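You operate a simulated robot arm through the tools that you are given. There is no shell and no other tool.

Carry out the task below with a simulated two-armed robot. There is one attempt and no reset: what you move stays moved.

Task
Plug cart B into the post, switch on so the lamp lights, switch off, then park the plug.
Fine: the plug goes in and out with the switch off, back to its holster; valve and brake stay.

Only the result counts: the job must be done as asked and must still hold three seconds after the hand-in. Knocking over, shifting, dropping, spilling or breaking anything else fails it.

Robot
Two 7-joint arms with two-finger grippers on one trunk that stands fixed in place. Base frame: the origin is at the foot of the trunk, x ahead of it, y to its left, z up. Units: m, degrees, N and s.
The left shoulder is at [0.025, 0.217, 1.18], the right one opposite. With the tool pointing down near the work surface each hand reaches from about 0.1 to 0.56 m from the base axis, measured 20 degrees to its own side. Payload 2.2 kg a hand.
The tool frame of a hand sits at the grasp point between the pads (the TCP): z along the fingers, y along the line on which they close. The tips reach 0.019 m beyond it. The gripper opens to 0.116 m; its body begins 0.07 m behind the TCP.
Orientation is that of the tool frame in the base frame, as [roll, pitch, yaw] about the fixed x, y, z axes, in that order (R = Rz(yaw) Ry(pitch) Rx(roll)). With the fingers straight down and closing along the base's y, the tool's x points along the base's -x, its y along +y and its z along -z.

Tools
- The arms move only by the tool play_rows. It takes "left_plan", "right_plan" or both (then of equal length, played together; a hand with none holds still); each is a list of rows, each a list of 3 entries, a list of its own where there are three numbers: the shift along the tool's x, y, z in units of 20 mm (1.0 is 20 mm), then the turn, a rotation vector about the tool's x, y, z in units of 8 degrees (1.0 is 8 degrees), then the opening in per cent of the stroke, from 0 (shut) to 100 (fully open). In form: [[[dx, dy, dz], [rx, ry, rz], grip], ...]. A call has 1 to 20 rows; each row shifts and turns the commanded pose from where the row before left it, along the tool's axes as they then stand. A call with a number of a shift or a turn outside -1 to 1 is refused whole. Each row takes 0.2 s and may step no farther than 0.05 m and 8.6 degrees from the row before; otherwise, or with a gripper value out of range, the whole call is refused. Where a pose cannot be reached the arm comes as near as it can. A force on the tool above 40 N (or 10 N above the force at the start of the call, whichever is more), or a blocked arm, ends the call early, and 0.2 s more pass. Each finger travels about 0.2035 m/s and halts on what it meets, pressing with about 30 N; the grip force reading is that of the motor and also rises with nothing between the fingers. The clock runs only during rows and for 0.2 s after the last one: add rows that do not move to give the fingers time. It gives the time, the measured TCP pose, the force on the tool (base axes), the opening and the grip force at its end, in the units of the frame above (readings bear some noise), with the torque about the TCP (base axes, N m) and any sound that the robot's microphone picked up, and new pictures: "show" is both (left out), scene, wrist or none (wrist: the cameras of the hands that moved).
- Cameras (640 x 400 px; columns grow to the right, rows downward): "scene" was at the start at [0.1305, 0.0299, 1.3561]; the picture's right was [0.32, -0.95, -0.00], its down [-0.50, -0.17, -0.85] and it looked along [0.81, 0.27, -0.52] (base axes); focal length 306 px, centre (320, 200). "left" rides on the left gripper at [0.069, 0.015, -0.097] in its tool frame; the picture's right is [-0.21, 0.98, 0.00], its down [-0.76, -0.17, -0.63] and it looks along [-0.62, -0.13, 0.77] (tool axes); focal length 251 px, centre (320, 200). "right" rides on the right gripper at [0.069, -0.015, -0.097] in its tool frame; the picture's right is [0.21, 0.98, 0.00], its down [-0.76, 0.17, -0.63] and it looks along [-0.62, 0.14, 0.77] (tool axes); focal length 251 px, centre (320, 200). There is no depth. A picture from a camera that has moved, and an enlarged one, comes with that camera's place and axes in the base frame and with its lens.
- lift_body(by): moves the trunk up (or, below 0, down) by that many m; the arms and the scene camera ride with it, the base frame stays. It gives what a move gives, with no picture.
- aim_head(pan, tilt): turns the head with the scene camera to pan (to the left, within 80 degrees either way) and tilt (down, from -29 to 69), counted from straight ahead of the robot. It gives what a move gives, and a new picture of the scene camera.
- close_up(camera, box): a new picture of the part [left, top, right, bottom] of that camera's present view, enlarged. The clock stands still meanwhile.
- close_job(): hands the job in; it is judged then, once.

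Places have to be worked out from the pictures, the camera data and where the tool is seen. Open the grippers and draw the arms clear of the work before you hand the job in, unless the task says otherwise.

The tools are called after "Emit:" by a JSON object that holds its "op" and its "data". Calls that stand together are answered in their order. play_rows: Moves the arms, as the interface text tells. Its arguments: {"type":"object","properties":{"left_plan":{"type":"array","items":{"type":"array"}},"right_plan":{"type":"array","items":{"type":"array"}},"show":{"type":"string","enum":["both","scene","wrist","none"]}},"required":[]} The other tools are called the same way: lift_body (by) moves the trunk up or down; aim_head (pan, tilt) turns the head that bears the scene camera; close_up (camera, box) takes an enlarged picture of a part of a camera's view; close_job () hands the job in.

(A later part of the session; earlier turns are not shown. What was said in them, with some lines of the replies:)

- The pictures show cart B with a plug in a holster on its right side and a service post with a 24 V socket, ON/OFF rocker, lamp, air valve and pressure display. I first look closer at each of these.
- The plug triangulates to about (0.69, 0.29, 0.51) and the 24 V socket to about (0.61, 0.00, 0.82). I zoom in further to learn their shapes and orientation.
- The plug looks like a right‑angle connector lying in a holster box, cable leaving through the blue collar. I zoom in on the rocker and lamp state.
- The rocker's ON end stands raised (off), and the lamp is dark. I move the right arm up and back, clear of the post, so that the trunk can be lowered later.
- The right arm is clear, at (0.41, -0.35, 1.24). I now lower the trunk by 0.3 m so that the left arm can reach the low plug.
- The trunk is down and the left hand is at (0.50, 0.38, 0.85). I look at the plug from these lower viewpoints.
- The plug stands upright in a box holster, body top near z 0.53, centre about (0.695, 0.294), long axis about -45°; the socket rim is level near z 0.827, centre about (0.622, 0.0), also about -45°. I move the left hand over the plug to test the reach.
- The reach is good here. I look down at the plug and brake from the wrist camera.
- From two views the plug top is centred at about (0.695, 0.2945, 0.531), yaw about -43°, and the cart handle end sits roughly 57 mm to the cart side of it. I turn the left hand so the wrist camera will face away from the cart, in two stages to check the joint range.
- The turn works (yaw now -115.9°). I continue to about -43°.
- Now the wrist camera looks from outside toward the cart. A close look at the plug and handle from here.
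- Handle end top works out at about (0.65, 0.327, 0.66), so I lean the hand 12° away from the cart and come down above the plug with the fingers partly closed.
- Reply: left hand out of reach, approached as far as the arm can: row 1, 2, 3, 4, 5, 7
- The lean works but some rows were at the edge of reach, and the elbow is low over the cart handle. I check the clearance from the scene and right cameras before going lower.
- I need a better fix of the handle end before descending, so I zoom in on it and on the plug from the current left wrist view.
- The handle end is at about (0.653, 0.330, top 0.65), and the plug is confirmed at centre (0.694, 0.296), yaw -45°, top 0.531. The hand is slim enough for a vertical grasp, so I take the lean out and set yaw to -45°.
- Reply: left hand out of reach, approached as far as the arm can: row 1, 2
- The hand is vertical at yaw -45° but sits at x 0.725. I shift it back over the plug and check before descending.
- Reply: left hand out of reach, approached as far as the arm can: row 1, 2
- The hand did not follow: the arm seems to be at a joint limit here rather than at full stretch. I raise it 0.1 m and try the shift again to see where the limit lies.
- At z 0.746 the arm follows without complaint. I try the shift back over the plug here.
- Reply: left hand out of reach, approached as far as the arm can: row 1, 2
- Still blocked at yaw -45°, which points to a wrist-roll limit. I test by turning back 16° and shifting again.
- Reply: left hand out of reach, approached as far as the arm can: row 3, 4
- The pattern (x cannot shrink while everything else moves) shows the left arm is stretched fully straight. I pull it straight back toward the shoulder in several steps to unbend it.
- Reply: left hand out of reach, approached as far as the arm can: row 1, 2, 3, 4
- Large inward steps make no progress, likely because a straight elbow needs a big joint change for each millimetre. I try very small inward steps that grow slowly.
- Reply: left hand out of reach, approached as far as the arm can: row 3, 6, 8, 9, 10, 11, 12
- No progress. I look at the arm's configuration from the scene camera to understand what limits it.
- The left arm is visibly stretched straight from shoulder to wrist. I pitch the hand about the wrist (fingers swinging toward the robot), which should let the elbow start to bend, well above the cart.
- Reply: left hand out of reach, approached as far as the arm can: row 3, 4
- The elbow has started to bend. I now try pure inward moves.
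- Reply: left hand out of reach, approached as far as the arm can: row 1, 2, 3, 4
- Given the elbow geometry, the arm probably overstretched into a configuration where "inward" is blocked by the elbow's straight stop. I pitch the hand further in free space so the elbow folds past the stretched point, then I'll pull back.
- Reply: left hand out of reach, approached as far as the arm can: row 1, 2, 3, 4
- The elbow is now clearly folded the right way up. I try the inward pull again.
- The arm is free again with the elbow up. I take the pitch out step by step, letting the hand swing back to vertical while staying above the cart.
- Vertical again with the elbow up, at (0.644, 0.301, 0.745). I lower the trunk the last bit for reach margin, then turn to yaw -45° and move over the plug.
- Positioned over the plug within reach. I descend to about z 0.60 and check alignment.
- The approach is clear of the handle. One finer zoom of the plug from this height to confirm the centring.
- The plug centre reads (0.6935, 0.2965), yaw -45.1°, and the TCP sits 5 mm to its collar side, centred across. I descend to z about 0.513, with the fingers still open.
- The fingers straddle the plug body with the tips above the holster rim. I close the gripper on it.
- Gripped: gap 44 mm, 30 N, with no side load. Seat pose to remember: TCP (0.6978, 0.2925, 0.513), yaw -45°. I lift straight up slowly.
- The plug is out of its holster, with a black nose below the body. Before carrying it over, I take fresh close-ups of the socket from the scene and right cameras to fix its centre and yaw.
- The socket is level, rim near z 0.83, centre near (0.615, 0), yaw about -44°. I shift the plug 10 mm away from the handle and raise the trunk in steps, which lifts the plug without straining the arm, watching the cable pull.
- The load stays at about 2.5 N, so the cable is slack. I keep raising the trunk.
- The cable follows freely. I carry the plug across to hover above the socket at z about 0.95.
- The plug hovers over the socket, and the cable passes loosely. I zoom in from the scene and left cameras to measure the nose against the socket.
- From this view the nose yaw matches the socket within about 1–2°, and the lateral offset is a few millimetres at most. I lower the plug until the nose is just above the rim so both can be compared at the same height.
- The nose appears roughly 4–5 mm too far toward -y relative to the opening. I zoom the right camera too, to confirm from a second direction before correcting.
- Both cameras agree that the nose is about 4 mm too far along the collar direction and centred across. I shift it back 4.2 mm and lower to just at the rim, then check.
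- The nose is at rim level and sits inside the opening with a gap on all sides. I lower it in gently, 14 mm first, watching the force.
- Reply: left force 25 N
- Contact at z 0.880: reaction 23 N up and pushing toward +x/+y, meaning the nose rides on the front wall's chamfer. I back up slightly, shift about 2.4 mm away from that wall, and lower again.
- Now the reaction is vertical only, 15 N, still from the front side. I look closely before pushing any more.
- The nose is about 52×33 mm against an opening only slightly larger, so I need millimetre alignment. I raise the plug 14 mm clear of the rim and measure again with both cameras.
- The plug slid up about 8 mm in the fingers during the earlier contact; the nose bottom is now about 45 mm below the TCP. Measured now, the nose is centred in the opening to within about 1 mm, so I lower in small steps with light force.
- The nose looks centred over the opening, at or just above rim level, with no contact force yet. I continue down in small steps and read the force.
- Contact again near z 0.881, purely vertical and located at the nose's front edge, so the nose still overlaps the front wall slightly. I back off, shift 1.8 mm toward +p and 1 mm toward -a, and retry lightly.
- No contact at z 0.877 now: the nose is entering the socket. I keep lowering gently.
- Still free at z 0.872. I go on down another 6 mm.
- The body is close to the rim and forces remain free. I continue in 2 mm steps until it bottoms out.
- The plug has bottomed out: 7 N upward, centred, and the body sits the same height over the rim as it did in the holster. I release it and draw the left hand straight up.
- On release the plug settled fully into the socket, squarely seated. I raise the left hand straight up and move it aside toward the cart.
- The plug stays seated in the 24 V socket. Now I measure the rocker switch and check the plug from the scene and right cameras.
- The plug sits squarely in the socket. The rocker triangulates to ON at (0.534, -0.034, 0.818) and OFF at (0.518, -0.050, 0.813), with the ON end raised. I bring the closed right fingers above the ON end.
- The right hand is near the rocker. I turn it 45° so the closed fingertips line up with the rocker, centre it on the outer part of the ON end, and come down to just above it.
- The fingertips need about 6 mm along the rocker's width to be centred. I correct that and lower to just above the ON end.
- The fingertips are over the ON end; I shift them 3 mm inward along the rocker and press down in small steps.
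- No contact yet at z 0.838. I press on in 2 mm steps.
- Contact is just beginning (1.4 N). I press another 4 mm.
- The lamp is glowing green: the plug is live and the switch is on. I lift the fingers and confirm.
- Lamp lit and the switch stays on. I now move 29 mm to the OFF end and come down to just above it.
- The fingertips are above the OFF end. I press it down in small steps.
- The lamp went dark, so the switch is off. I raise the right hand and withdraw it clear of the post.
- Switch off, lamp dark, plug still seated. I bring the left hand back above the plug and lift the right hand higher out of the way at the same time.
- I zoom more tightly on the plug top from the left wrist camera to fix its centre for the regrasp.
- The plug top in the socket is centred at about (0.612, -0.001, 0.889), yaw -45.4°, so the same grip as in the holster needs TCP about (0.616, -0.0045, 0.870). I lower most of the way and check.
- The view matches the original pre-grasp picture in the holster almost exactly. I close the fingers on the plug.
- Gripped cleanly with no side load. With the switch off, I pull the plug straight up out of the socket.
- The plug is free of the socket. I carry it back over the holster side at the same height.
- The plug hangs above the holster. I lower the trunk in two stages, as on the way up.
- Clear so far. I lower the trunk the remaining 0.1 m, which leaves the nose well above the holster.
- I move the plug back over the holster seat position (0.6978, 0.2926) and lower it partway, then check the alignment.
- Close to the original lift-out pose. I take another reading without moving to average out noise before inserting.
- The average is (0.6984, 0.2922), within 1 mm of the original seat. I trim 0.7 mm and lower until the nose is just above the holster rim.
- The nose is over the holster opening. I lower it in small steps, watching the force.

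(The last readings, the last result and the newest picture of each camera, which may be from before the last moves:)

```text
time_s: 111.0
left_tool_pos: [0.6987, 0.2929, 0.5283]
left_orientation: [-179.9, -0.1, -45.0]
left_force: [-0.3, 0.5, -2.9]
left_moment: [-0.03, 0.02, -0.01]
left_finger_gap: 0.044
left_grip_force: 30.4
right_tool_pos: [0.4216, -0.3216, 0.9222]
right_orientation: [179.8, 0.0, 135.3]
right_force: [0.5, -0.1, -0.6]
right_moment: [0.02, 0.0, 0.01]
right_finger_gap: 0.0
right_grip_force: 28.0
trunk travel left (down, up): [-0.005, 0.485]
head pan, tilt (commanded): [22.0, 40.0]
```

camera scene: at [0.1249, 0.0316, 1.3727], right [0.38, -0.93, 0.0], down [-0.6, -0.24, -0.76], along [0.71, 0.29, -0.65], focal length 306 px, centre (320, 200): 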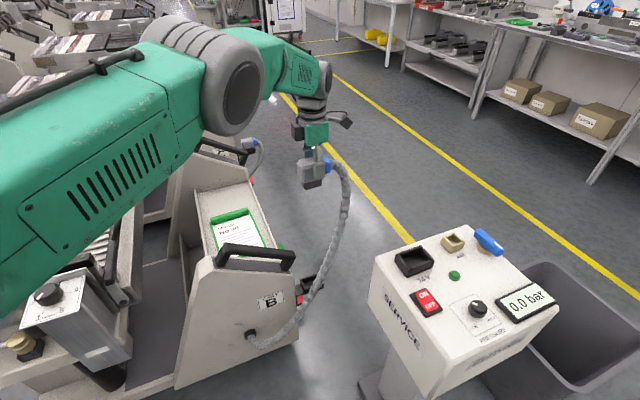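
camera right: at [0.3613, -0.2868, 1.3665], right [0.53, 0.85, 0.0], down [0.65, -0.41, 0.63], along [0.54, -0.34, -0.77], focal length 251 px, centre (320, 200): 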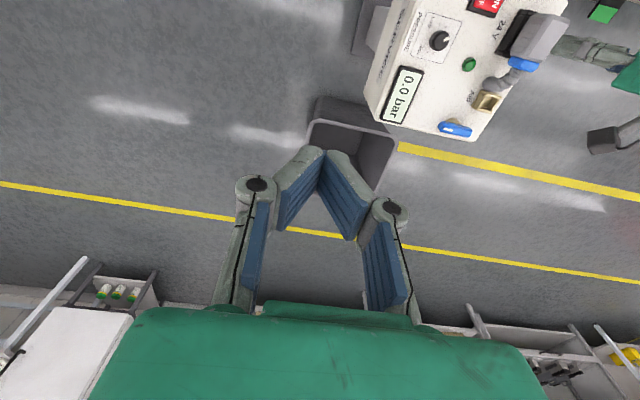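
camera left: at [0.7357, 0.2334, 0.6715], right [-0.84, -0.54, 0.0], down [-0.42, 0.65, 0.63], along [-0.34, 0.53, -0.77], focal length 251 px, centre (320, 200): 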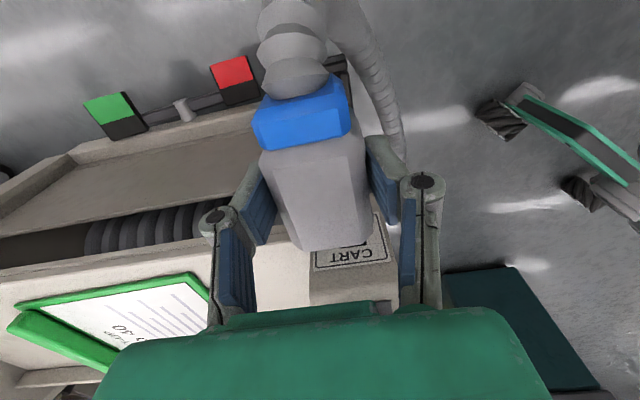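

No contact so far at z 0.528. I continue down by another 5 mm.

Emit:
{"op": "play_rows", "data": {"left_plan": [[[0, 0, 0.1], [0, 0, 0], 0], [[0, 0, 0.1], [0, 0, 0], 0], [[0, 0, 0.05], [0, 0, 0], 0], [[0, 0, 0], [0, 0, 0], 0]], "show": "none"}}

Emit:
{"op": "close_up", "data": {"camera": "scene", "box": [285, 175, 335, 215]}}

```text
time_s: 112.0
left_tool_pos: [0.6985, 0.2923, 0.524]
left_orientation: [180.0, 0.1, -45.0]
left_force: [0.9, -0.5, -2.8]
left_moment: [0.0, -0.01, -0.01]
left_finger_gap: 0.044
left_grip_force: 29.9
right_tool_pos: [0.4216, -0.3227, 0.9216]
right_orientation: [179.9, 0.2, 135.5]
right_force: [-0.5, -0.1, 1.0]
right_moment: [-0.02, 0.03, 0.01]
right_finger_gap: 0.0002
right_grip_force: 28.2
trunk travel left (down, up): [-0.005, 0.485]
head pan, tilt (commanded): [22.0, 40.0]
```

```text
10.00 times, centred on (310, 195) of scene
camera zoom: at [0.1232, 0.0316, 1.0227], right [0.38, -0.93, 0.0], down [-0.6, -0.24, -0.76], along [0.71, 0.29, -0.65], focal length 3061 px, centre (420, 250)
```

zoom: 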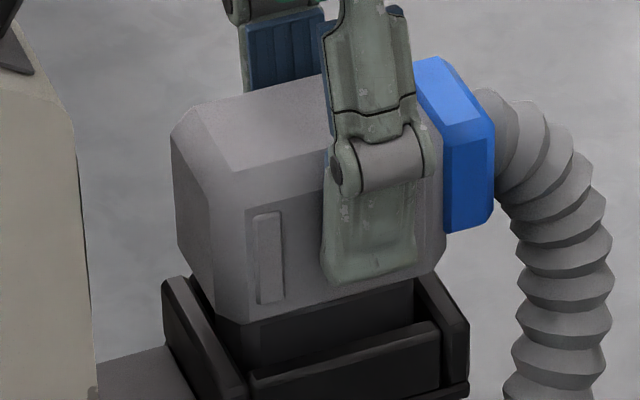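

The nose is inside the holster, still with no side load. I continue to the seat.

Emit:
{"op": "play_rows", "data": {"left_plan": [[[0, 0, 0.1], [0, 0, 0], 0], [[0, 0, 0.1], [0, 0, 0], 0], [[0, 0, 0.1], [0, 0, 0], 0], [[0, 0, 0.05], [0, 0, 0], 0], [[0, 0, 0], [0, 0, 0], 0]], "show": "none"}}

```text
time_s: 113.2
left_tool_pos: [0.6976, 0.2925, 0.5172]
left_orientation: [180.0, -0.1, -44.9]
left_force: [-0.3, -0.7, -2.8]
left_moment: [-0.02, 0.01, 0.0]
left_finger_gap: 0.0439
left_grip_force: 29.6
right_tool_pos: [0.4217, -0.3236, 0.9228]
right_orientation: [179.8, 0.1, 135.4]
right_force: [-0.2, 0.2, 0.2]
right_moment: [0.0, 0.0, 0.01]
right_finger_gap: 0.0002
right_grip_force: 28.7
trunk travel left (down, up): [-0.005, 0.485]
head pan, tilt (commanded): [22.0, 40.0]
```

Emit:
{"op": "play_rows", "data": {"left_plan": [[[0, 0, 0.1], [0, 0, 0], 0], [[0, 0, 0.1], [0, 0, 0], 0], [[0, 0, 0], [0, 0, 0], 0]], "show": "none"}}

Emit:
{"op": "close_up", "data": {"camera": "scene", "box": [285, 175, 335, 215]}}

```text
time_s: 114.0
left_tool_pos: [0.697, 0.2929, 0.5161]
left_orientation: [-179.8, -0.2, -45.1]
left_force: [-3.0, 0.9, 14.6]
left_moment: [0.3, 0.63, 0.04]
left_finger_gap: 0.0443
left_grip_force: 30.0
right_tool_pos: [0.421, -0.324, 0.9226]
right_orientation: [179.8, 0.2, 135.4]
right_force: [-0.6, 0.2, 1.1]
right_moment: [-0.03, -0.02, -0.01]
right_finger_gap: 0.0
right_grip_force: 28.5
trunk travel left (down, up): [-0.005, 0.485]
head pan, tilt (commanded): [22.0, 40.0]
```

```text
10.00 times, centred on (310, 195) of scene
camera zoom: at [0.1208, 0.0304, 1.0233], right [0.38, -0.93, 0.0], down [-0.6, -0.24, -0.76], along [0.71, 0.29, -0.64], focal length 3061 px, centre (420, 250)
```

zoom: 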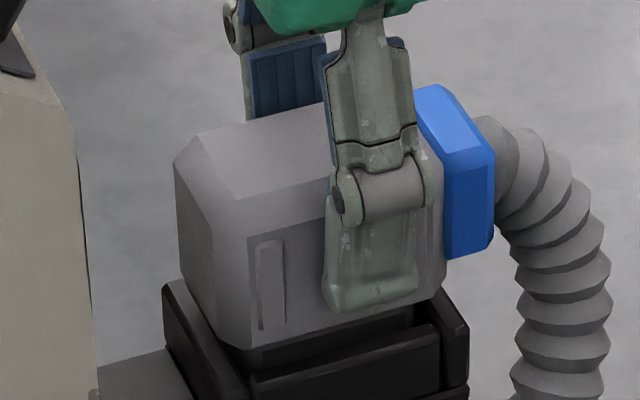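

The plug bottoms out at z 0.516 with 15 N, and the gap between body and holster rim looks the same as at the start. I ease the push off slightly and open the fingers.

Emit:
{"op": "play_rows", "data": {"left_plan": [[[0, 0, -0.1], [0, 0, 0], 0], [[0, 0, 0], [0, 0, 0], 0], [[0, 0, 0], [0, 0, 0], 42], [[0, 0, 0], [0, 0, 0], 55], [[0, 0, 0], [0, 0, 0], 70], [[0, 0, 0], [0, 0, 0], 70], [[0, 0, 0], [0, 0, 0], 70]], "show": "both"}}

Emit:
{"op": "close_up", "data": {"camera": "scene", "box": [275, 165, 345, 220]}}

```text
time_s: 115.6
left_tool_pos: [0.6972, 0.2931, 0.5144]
left_orientation: [180.0, 0.0, -45.0]
left_force: [-0.3, 0.6, 0.0]
left_moment: [0.0, -0.02, -0.01]
left_finger_gap: 0.0813
left_grip_force: 0.0
right_tool_pos: [0.4217, -0.323, 0.9226]
right_orientation: [179.9, 0.0, 135.4]
right_force: [-0.2, -1.3, 0.2]
right_moment: [-0.03, -0.02, 0.03]
right_finger_gap: 0.0
right_grip_force: 28.5
trunk travel left (down, up): [-0.005, 0.485]
head pan, tilt (commanded): [22.0, 40.0]
camera scene: at [0.1229, 0.0315, 1.0228], right [0.38, -0.93, 0.0], down [-0.6, -0.24, -0.76], along [0.71, 0.29, -0.65], focal length 306 px, centre (320, 200)
camera left: at [0.735, 0.2336, 0.6116], right [-0.84, -0.54, 0.0], down [-0.42, 0.65, 0.63], along [-0.34, 0.53, -0.77], focal length 251 px, centre (320, 200)
```

scene: 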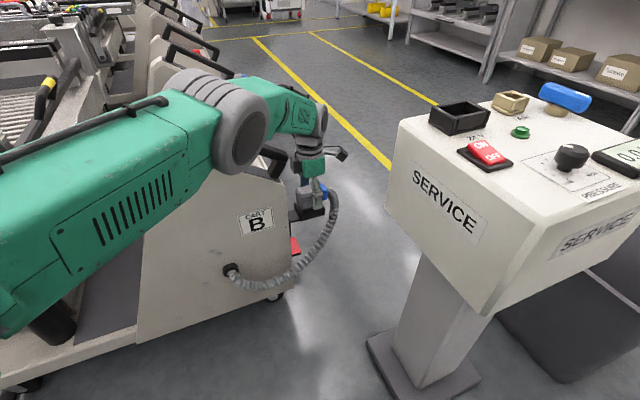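
left: 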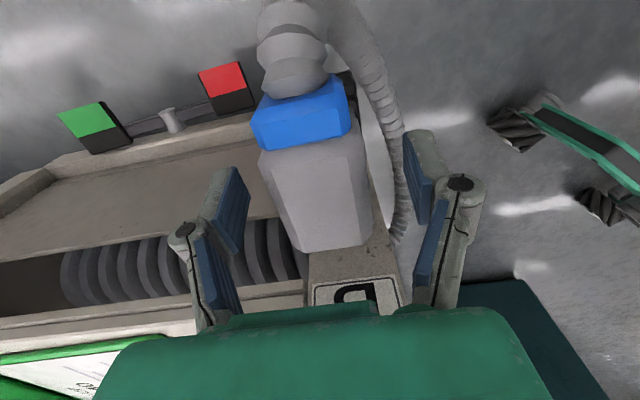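

```text
7.27 times, centred on (310, 192) of scene
camera zoom: at [0.1229, 0.0315, 1.0228], right [0.38, -0.93, 0.0], down [-0.6, -0.24, -0.76], along [0.71, 0.29, -0.65], focal length 2226 px, centre (393, 254)
```

zoom: 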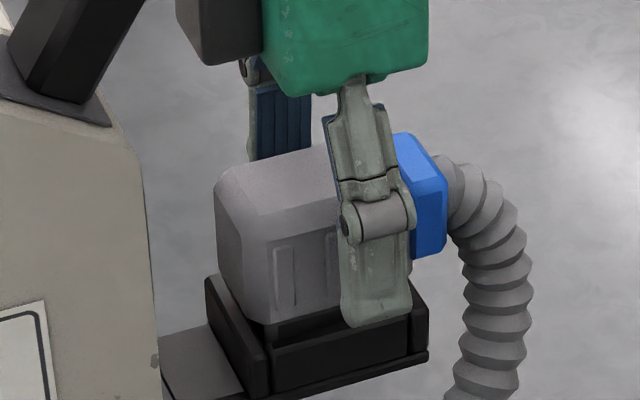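

The plug is back in its holster just as it was at the start. I raise the left hand straight up past the handle.

Emit:
{"op": "play_rows", "data": {"left_plan": [[[0, 0, -0.3], [0, 0, 0], 70], [[0, 0, -0.5], [0, 0, 0], 70], [[0, 0, -0.8], [0, 0, 0], 70], [[0, 0, -1], [0, 0, 0], 70], [[0, 0, -1], [0, 0, 0], 70], [[0, 0, -1], [0, 0, 0], 70], [[0, 0, -1], [0, 0, 0], 70], [[0, 0, -1], [0, 0, 0], 70], [[0, 0, -1], [0, 0, 0], 70], [[0, 0, -1], [0, 0, 0], 70], [[0, 0, -1], [0, 0, 0], 70], [[0, 0, 0], [0, 0, 0], 70]], "show": "both"}}

```text
time_s: 118.2
left_tool_pos: [0.6974, 0.2931, 0.7073]
left_orientation: [179.9, -0.1, -45.0]
left_force: [0.7, -0.3, 0.4]
left_moment: [-0.02, 0.01, 0.0]
left_finger_gap: 0.0809
left_grip_force: 0.1
right_tool_pos: [0.4208, -0.3218, 0.9222]
right_orientation: [179.9, 0.1, 135.5]
right_force: [0.9, 0.7, 0.6]
right_moment: [-0.01, -0.01, -0.01]
right_finger_gap: 0.0
right_grip_force: 28.4
trunk travel left (down, up): [-0.005, 0.485]
head pan, tilt (commanded): [22.0, 40.0]
camera scene: at [0.1228, 0.0314, 1.0228], right [0.38, -0.93, 0.0], down [-0.6, -0.24, -0.76], along [0.71, 0.29, -0.65], focal length 306 px, centre (320, 200)
camera left: at [0.7343, 0.2342, 0.8043], right [-0.84, -0.54, 0.0], down [-0.42, 0.65, 0.63], along [-0.34, 0.53, -0.77], focal length 251 px, centre (320, 200)
```

scene: 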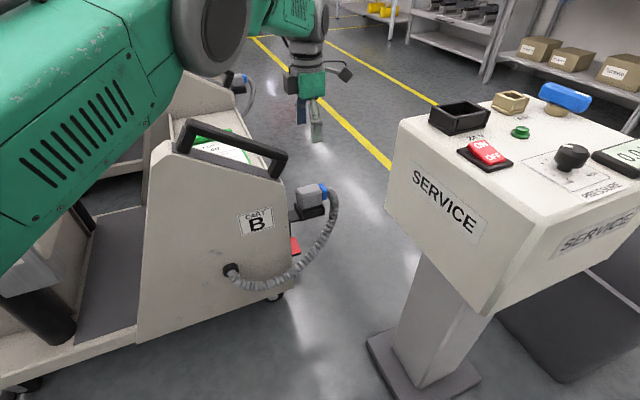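
left: 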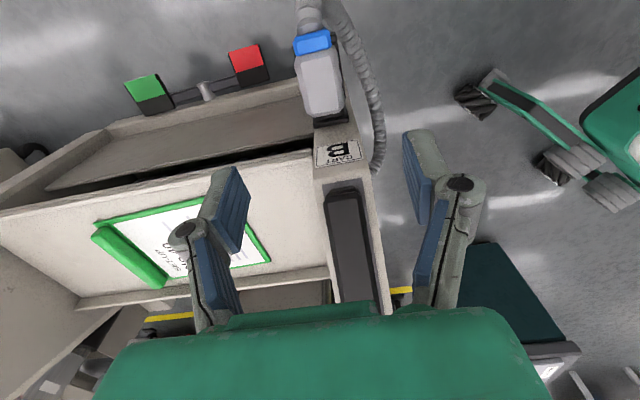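

The hand is clear. I compare the parked plug with its starting look and check the post.

Emit:
{"op": "close_up", "data": {"camera": "scene", "box": [270, 170, 350, 220]}}

Emit:
{"op": "close_up", "data": {"camera": "left", "box": [270, 20, 370, 130]}}

Emit:
{"op": "close_up", "data": {"camera": "scene", "box": [400, 80, 620, 200]}}

```text
8.00 times, centred on (310, 195) of scene
camera zoom: at [0.1228, 0.0314, 1.0228], right [0.38, -0.93, 0.0], down [-0.6, -0.24, -0.76], along [0.71, 0.29, -0.65], focal length 2449 px, centre (400, 240)
```

zoom: 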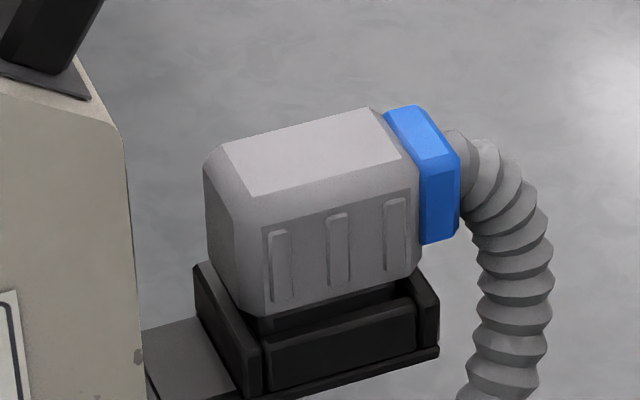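

```text
3.64 times, centred on (320, 75) of left
camera zoom: at [0.7343, 0.2342, 0.8043], right [-0.84, -0.54, 0.0], down [-0.42, 0.65, 0.63], along [-0.34, 0.53, -0.77], focal length 914 px, centre (320, 654)
```

zoom: 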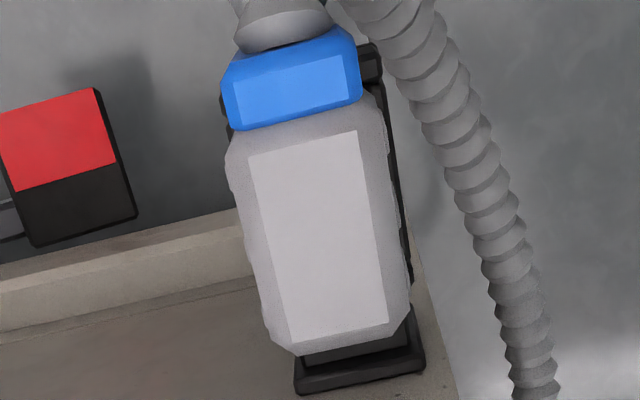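

```text
2.91 times, centred on (510, 140) of scene
camera zoom: at [0.1228, 0.0314, 1.0228], right [0.38, -0.93, 0.0], down [-0.6, -0.24, -0.76], along [0.71, 0.29, -0.65], focal length 890 px, centre (-233, 374)
```

zoom: 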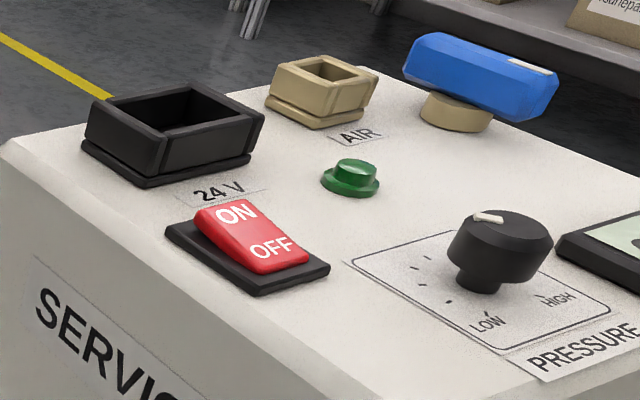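

The parked plug matches its starting position to about a millimetre in plan, but may stand 1–2 mm proud. I close the left fingers and press gently on its top, at the same lateral place where I gripped it, to make sure it is fully home.

Emit:
{"op": "play_rows", "data": {"left_plan": [[[0, 0, 0], [0, 0, 0], 30], [[0, 0, 0], [0, 0, 0], 0], [[0, 0, 1], [0, 0, 0], 0], [[0, 0, 1], [0, 0, 0], 0], [[0, 0, 1], [0, 0, 0], 0], [[0, 0, 1], [0, 0, 0], 0], [[0, 0, 1], [0, 0, 0], 0], [[0, 0, 1], [0, 0, 0], 0], [[0, 0, 0.8], [0, 0, 0], 0], [[0, 0, 0], [0, 0, 0], 0], [[0, 0, 0], [0, 0, 0], 0]], "show": "wrist"}}

Emit:
{"op": "close_up", "data": {"camera": "scene", "box": [260, 140, 360, 220]}}

```text
time_s: 120.6
left_tool_pos: [0.6965, 0.2925, 0.571]
left_orientation: [-179.9, -0.1, -45.0]
left_force: [0.1, -0.1, -0.2]
left_moment: [-0.03, -0.01, -0.03]
left_finger_gap: 0.0
left_grip_force: 28.4
right_tool_pos: [0.4219, -0.3225, 0.9225]
right_orientation: [179.9, 0.0, 135.4]
right_force: [-0.3, 0.4, -0.4]
right_moment: [-0.01, 0.03, 0.0]
right_finger_gap: 0.0
right_grip_force: 28.5
trunk travel left (down, up): [-0.005, 0.485]
head pan, tilt (commanded): [22.0, 40.0]
camera left: at [0.7346, 0.2337, 0.6678], right [-0.84, -0.54, 0.0], down [-0.42, 0.65, 0.63], along [-0.34, 0.53, -0.77], focal length 251 px, centre (320, 200)
```

left: 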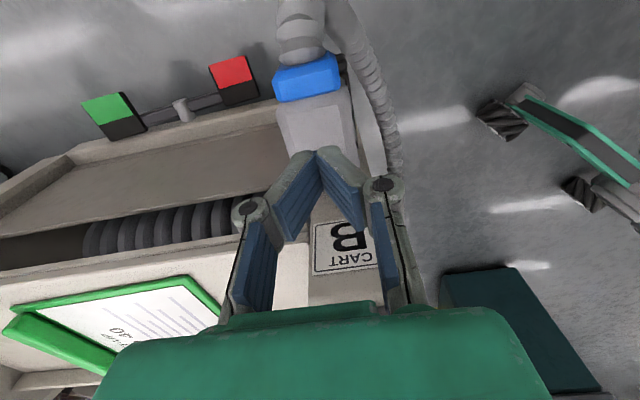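

```text
5.00 times, centred on (310, 180) of scene
camera zoom: at [0.1229, 0.0314, 1.0228], right [0.38, -0.93, 0.0], down [-0.6, -0.24, -0.76], along [0.71, 0.29, -0.65], focal length 1531 px, centre (370, 300)
```

zoom: 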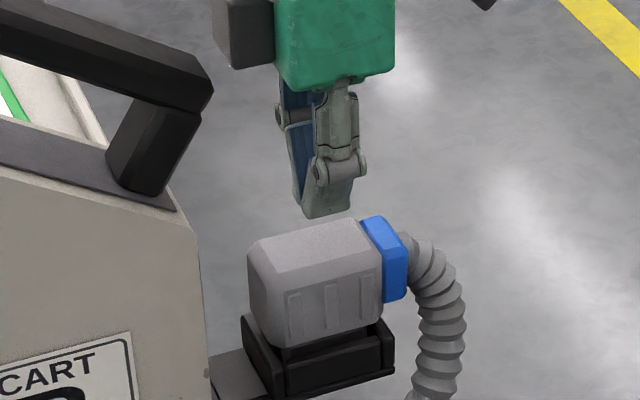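

The closed fingertips are about 20 mm above the plug's top. I come down slowly until I feel it.

Emit:
{"op": "play_rows", "data": {"left_plan": [[[0, 0, 0.4], [0, 0, 0], 0], [[0, 0, 0.2], [0, 0, 0], 0], [[0, 0, 0.1], [0, 0, 0], 0], [[0, 0, 0], [0, 0, 0], 0]], "show": "none"}}

Emit:
{"op": "play_rows", "data": {"left_plan": [[[0, 0, 0.1], [0, 0, 0], 0], [[0, 0, 0.1], [0, 0, 0], 0], [[0, 0, 0], [0, 0, 0], 0]], "show": "none"}}

```text
time_s: 121.6
left_tool_pos: [0.6965, 0.292, 0.557]
left_orientation: [180.0, 0.0, -45.0]
left_force: [-0.8, -0.5, -0.3]
left_moment: [0.0, -0.01, 0.0]
left_finger_gap: 0.0
left_grip_force: 28.3
right_tool_pos: [0.4211, -0.3228, 0.9227]
right_orientation: [179.8, 0.1, 135.3]
right_force: [0.6, -0.3, -0.1]
right_moment: [0.0, -0.03, -0.01]
right_finger_gap: 0.0
right_grip_force: 28.8
trunk travel left (down, up): [-0.005, 0.485]
head pan, tilt (commanded): [22.0, 40.0]
```

```text
time_s: 122.4
left_tool_pos: [0.6966, 0.2921, 0.5521]
left_orientation: [180.0, 0.0, -45.0]
left_force: [-0.4, 0.4, -0.1]
left_moment: [0.02, 0.02, -0.02]
left_finger_gap: 0.0
left_grip_force: 28.4
right_tool_pos: [0.4215, -0.3236, 0.9211]
right_orientation: [179.9, 0.2, 135.4]
right_force: [0.1, 0.4, 0.5]
right_moment: [0.01, 0.02, 0.0]
right_finger_gap: 0.0
right_grip_force: 28.5
trunk travel left (down, up): [-0.005, 0.485]
head pan, tilt (commanded): [22.0, 40.0]
```

Emit:
{"op": "play_rows", "data": {"left_plan": [[[0, 0, 0.1], [0, 0, 0], 0], [[0, 0, 0], [0, 0, 0], 0]], "show": "none"}}

Emit:
{"op": "play_rows", "data": {"left_plan": [[[0, 0, 0.1], [0, 0, 0], 0], [[0, 0, 0], [0, 0, 0], 0]], "show": "none"}}

```text
time_s: 123.0
left_tool_pos: [0.6965, 0.293, 0.5507]
left_orientation: [180.0, 0.0, -45.0]
left_force: [0.3, -0.4, 0.2]
left_moment: [-0.01, -0.02, -0.01]
left_finger_gap: 0.0002
left_grip_force: 28.9
right_tool_pos: [0.4211, -0.3232, 0.9225]
right_orientation: [179.9, 0.1, 135.5]
right_force: [0.0, 0.6, -0.1]
right_moment: [0.01, 0.0, 0.02]
right_finger_gap: 0.0
right_grip_force: 28.4
trunk travel left (down, up): [-0.005, 0.485]
head pan, tilt (commanded): [22.0, 40.0]
```

```text
time_s: 123.6
left_tool_pos: [0.6976, 0.2926, 0.5482]
left_orientation: [180.0, 0.0, -45.0]
left_force: [-0.7, -0.1, -0.2]
left_moment: [-0.02, 0.0, 0.01]
left_finger_gap: 0.0
left_grip_force: 28.9
right_tool_pos: [0.4218, -0.3228, 0.9219]
right_orientation: [179.9, 0.2, 135.4]
right_force: [1.1, 1.5, -0.1]
right_moment: [-0.01, 0.0, 0.05]
right_finger_gap: 0.0
right_grip_force: 28.6
trunk travel left (down, up): [-0.005, 0.485]
head pan, tilt (commanded): [22.0, 40.0]
```

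Still no contact with the tips at about z 0.529, so the plug is not standing proud. A little further to feel it.

Emit:
{"op": "play_rows", "data": {"left_plan": [[[0, 0, 0.1], [0, 0, 0], 0], [[0, 0, 0], [0, 0, 0], 0]], "show": "none"}}

Emit:
{"op": "play_rows", "data": {"left_plan": [[[0, 0, 0.08], [0, 0, 0], 0], [[0, 0, 0], [0, 0, 0], 0]], "show": "none"}}

Emit:
{"op": "close_up", "data": {"camera": "scene", "box": [275, 160, 345, 220]}}

```text
time_s: 124.2
left_tool_pos: [0.6977, 0.2923, 0.5461]
left_orientation: [179.9, 0.0, -45.0]
left_force: [0.0, -1.0, -0.7]
left_moment: [-0.01, -0.03, -0.01]
left_finger_gap: 0.0
left_grip_force: 28.2
right_tool_pos: [0.4213, -0.3231, 0.9224]
right_orientation: [179.9, 0.2, 135.3]
right_force: [0.0, 0.2, 0.6]
right_moment: [-0.06, -0.02, 0.01]
right_finger_gap: 0.0002
right_grip_force: 27.9
trunk travel left (down, up): [-0.005, 0.485]
head pan, tilt (commanded): [22.0, 40.0]
```

```text
time_s: 124.8
left_tool_pos: [0.6979, 0.2926, 0.5467]
left_orientation: [-179.9, -0.1, -45.1]
left_force: [-1.0, 1.2, 6.2]
left_moment: [-0.01, 0.04, 0.0]
left_finger_gap: 0.006
left_grip_force: 28.6
right_tool_pos: [0.4208, -0.3228, 0.923]
right_orientation: [179.8, 0.1, 135.4]
right_force: [0.0, 0.4, -0.5]
right_moment: [0.06, 0.03, 0.0]
right_finger_gap: 0.0
right_grip_force: 28.7
trunk travel left (down, up): [-0.005, 0.485]
head pan, tilt (commanded): [22.0, 40.0]
```

```text
6.67 times, centred on (310, 190) of scene
camera zoom: at [0.1219, 0.031, 1.023], right [0.38, -0.93, 0.0], down [-0.6, -0.24, -0.76], along [0.71, 0.29, -0.65], focal length 2041 px, centre (387, 267)
```

zoom: 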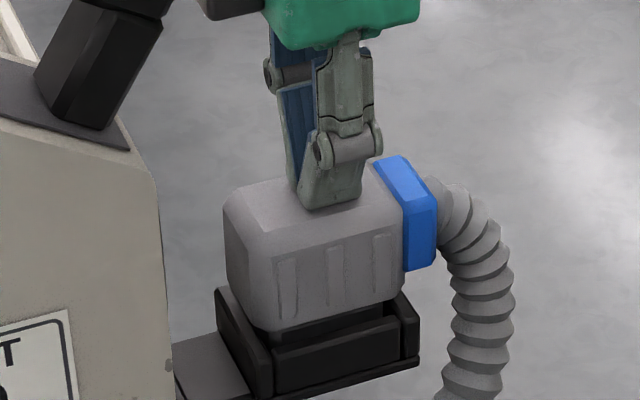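

I feel firm contact (6 N) with the plug top at about z 0.527: it is fully home. I withdraw straight up and clear of the cart.

Emit:
{"op": "play_rows", "data": {"left_plan": [[[0, 0, -0.3], [0, 0, 0], 0], [[0, 0, -0.7], [0, 0, 0], 0], [[0, 0, -1], [0, 0, 0], 0], [[0, 0, -1], [0, 0, 0], 0], [[0, 0, -1], [0, 0, 0], 0], [[0, 0, -1], [0, 0, 0], 0], [[0, 0, -1], [0, 0, 0], 0], [[0, 0, -1], [0, 0, 0], 0], [[0, 0, -1], [0, 0, 0], 0], [[0, 0, -1], [0, 0, 0], 30], [[-0.6, 0.6, -1], [0, 0, 0], 60], [[-0.6, 0.6, -1], [0, 0, 0], 100], [[-0.7, 0.7, -0.6], [0, 0, 0], 100], [[-0.7, 0.7, -0.6], [0, 0, 0], 100], [[-0.7, 0.7, -0.6], [0, 0, 0], 100], [[-0.7, 0.7, -0.6], [0, 0, 0], 100], [[-0.7, 0.7, 0], [0, 0, 0], 100], [[-0.7, 0.7, 0], [0, 0, 0], 100], [[0, 0, 0], [0, 0, 0], 100]], "show": "both"}}

Emit:
{"op": "close_up", "data": {"camera": "scene", "box": [220, 150, 360, 310]}}

```text
time_s: 128.8
left_tool_pos: [0.5432, 0.2921, 0.813]
left_orientation: [180.0, 0.0, -45.1]
left_force: [0.0, -0.3, 0.4]
left_moment: [0.02, -0.04, 0.02]
left_finger_gap: 0.1162
left_grip_force: 0.1
right_tool_pos: [0.4209, -0.3229, 0.9221]
right_orientation: [179.9, 0.1, 135.4]
right_force: [1.0, 0.1, -0.9]
right_moment: [0.04, 0.0, 0.05]
right_finger_gap: 0.0001
right_grip_force: 28.8
trunk travel left (down, up): [-0.005, 0.485]
head pan, tilt (commanded): [22.0, 40.0]
camera scene: at [0.1222, 0.0311, 1.0229], right [0.38, -0.93, 0.0], down [-0.6, -0.24, -0.76], along [0.71, 0.29, -0.65], focal length 306 px, centre (320, 200)
camera left: at [0.5811, 0.2338, 0.9101], right [-0.84, -0.54, 0.0], down [-0.42, 0.65, 0.63], along [-0.34, 0.53, -0.77], focal length 251 px, centre (320, 200)
```

scene: 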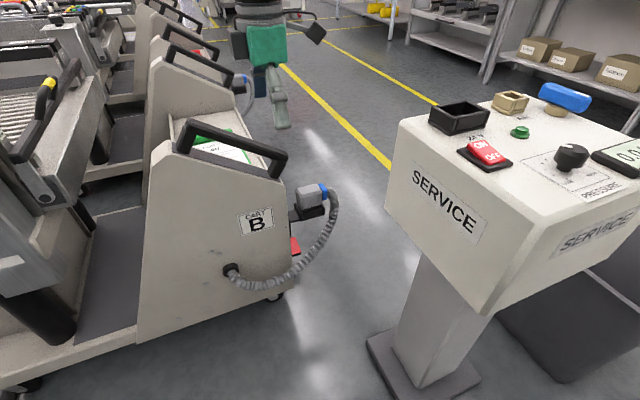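
left: 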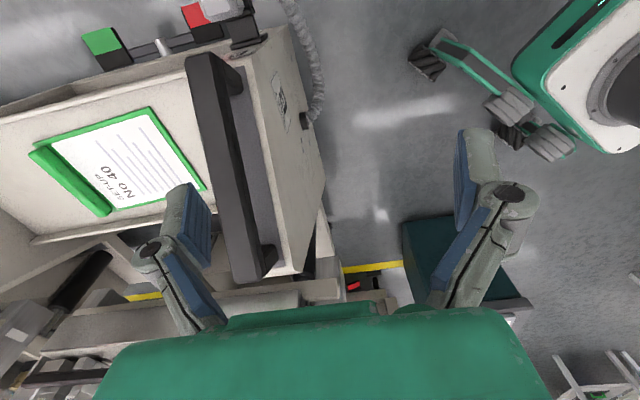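

```text
2.50 times, centred on (290, 230) of scene
camera zoom: at [0.1222, 0.0311, 1.0229], right [0.38, -0.93, 0.0], down [-0.6, -0.24, -0.76], along [0.71, 0.29, -0.65], focal length 765 px, centre (395, 125)
```

zoom: 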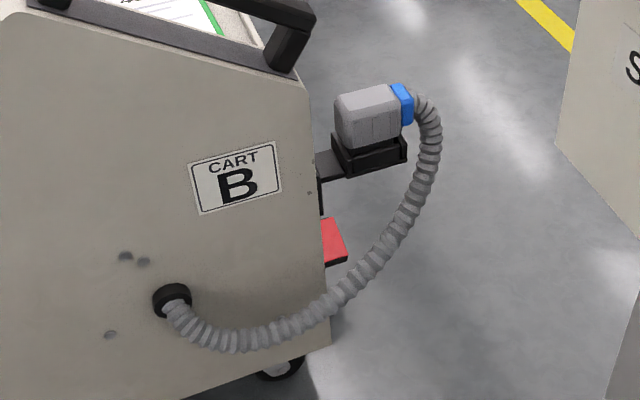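

Everything matches the start: plug in its holster, brake and valve untouched, switch off, lamp dark. I open the right gripper and raise the trunk so both arms are well clear.

Emit:
{"op": "play_rows", "data": {"right_plan": [[[0, 0, 0], [0, 0, 0], 50], [[0, 0, 0], [0, 0, 0], 100], [[0, 0, 0], [0, 0, 0], 100]], "show": "none"}}

Emit:
{"op": "lift_body", "data": {"by": 0.3}}

Emit:
{"op": "aim_head", "data": {"pan": 18.6, "tilt": 31.3}}

Emit:
{"op": "close_up", "data": {"camera": "scene", "box": [200, 270, 360, 400]}}

Emit:
{"op": "close_up", "data": {"camera": "scene", "box": [350, 250, 570, 400]}}

```text
time_s: 129.6
left_tool_pos: [0.5439, 0.2927, 0.8147]
left_orientation: [-180.0, 0.0, -44.9]
left_force: [0.7, 0.2, -0.7]
left_moment: [0.0, 0.02, 0.0]
left_finger_gap: 0.1159
left_grip_force: 0.0
right_tool_pos: [0.4219, -0.3229, 0.9216]
right_orientation: [179.8, 0.1, 135.4]
right_force: [-0.9, -0.2, -0.1]
right_moment: [-0.04, 0.0, -0.02]
right_finger_gap: 0.1158
right_grip_force: 0.1
trunk travel left (down, up): [-0.005, 0.485]
head pan, tilt (commanded): [22.0, 40.0]
```

```text
time_s: 132.6
left_tool_pos: [0.5429, 0.2918, 1.1132]
left_orientation: [-180.0, 0.0, -45.1]
left_force: [-0.5, 0.5, 0.3]
left_moment: [0.04, 0.0, -0.02]
left_finger_gap: 0.116
left_grip_force: 0.0
right_tool_pos: [0.4209, -0.3239, 1.2205]
right_orientation: [179.9, 0.2, 135.5]
right_force: [0.2, -0.7, -0.2]
right_moment: [0.05, 0.02, 0.01]
right_finger_gap: 0.1159
right_grip_force: 0.1
trunk travel left (down, up): [-0.305, 0.185]
head pan, tilt (commanded): [22.0, 40.0]
```

```text
time_s: 133.3
left_tool_pos: [0.5436, 0.2927, 1.1142]
left_orientation: [180.0, -0.1, -44.9]
left_force: [-0.1, 1.3, 0.1]
left_moment: [-0.03, -0.02, 0.0]
left_finger_gap: 0.1161
left_grip_force: 0.0
right_tool_pos: [0.4227, -0.3231, 1.223]
right_orientation: [179.9, 0.1, 135.5]
right_force: [0.2, 0.1, -0.7]
right_moment: [-0.03, 0.03, 0.03]
right_finger_gap: 0.1159
right_grip_force: 0.0
trunk travel left (down, up): [-0.305, 0.185]
head pan, tilt (commanded): [18.6, 31.3]
camera scene: at [0.1295, 0.028, 1.3361], right [0.32, -0.95, 0.0], down [-0.5, -0.17, -0.85], along [0.81, 0.27, -0.52], focal length 306 px, centre (320, 200)
```

scene: 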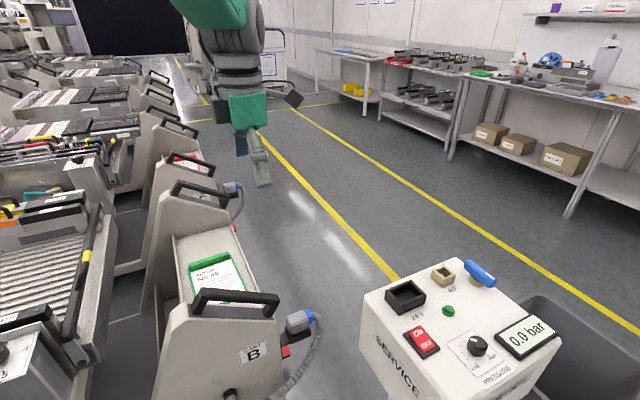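

```text
3.08 times, centred on (280, 335) of scene
camera zoom: at [0.1295, 0.028, 1.3361], right [0.32, -0.95, 0.0], down [-0.5, -0.17, -0.85], along [0.81, 0.27, -0.52], focal length 942 px, centre (443, -215)
```

zoom: 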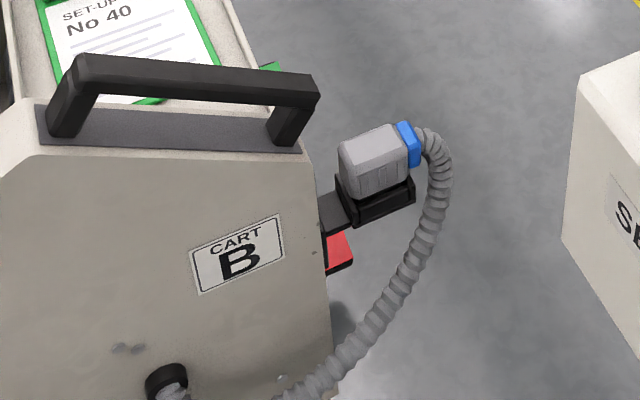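

```text
2.67 times, centred on (460, 325) of scene
camera zoom: at [0.1295, 0.028, 1.3361], right [0.32, -0.95, 0.0], down [-0.5, -0.17, -0.85], along [0.81, 0.27, -0.52], focal length 816 px, centre (-53, -133)
```

zoom: 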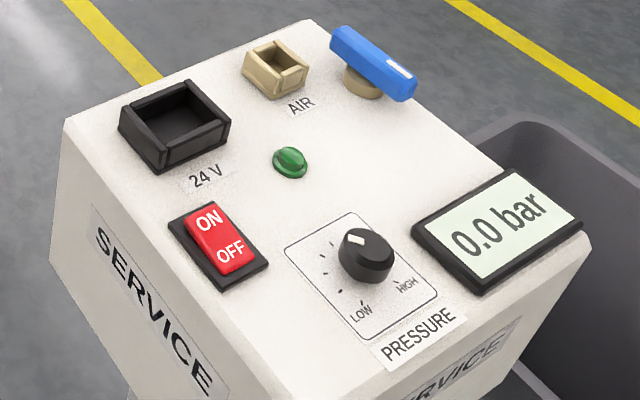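

The final pictures match the start: the plug is parked in its holster, the switch is off with the lamp dark, valve and brake are unmoved, and both arms are clear with grippers open. I hand the job in.

Emit:
{"op": "close_job", "data": {}}

```text
The job is handed in.
```

The job is done and handed in, but I haven't been shown the judge's result. Cart B's plug went into the 24 V socket on the post with the switch off. Pressing ON lit the lamp, and pressing OFF put it out again. I then unplugged it, still off, and put the plug back in cart B's holster.

- **Plug seating:** the first tries at the socket caught on its rim, and the plug slid about 8 mm in the fingers before it went in. It was firmly seated when the lamp lit. Back in the holster it sits within about a millimetre of where it started, and pressing its top lightly confirmed it was fully down.
- **Everything else:** in the final pictures the air valve, brake pedals, pressure knob and 0.0 bar display look the same as at the start. I saw nothing knocked or shifted.
- **Arms:** both grippers are open and raised clear of the cart and the post.
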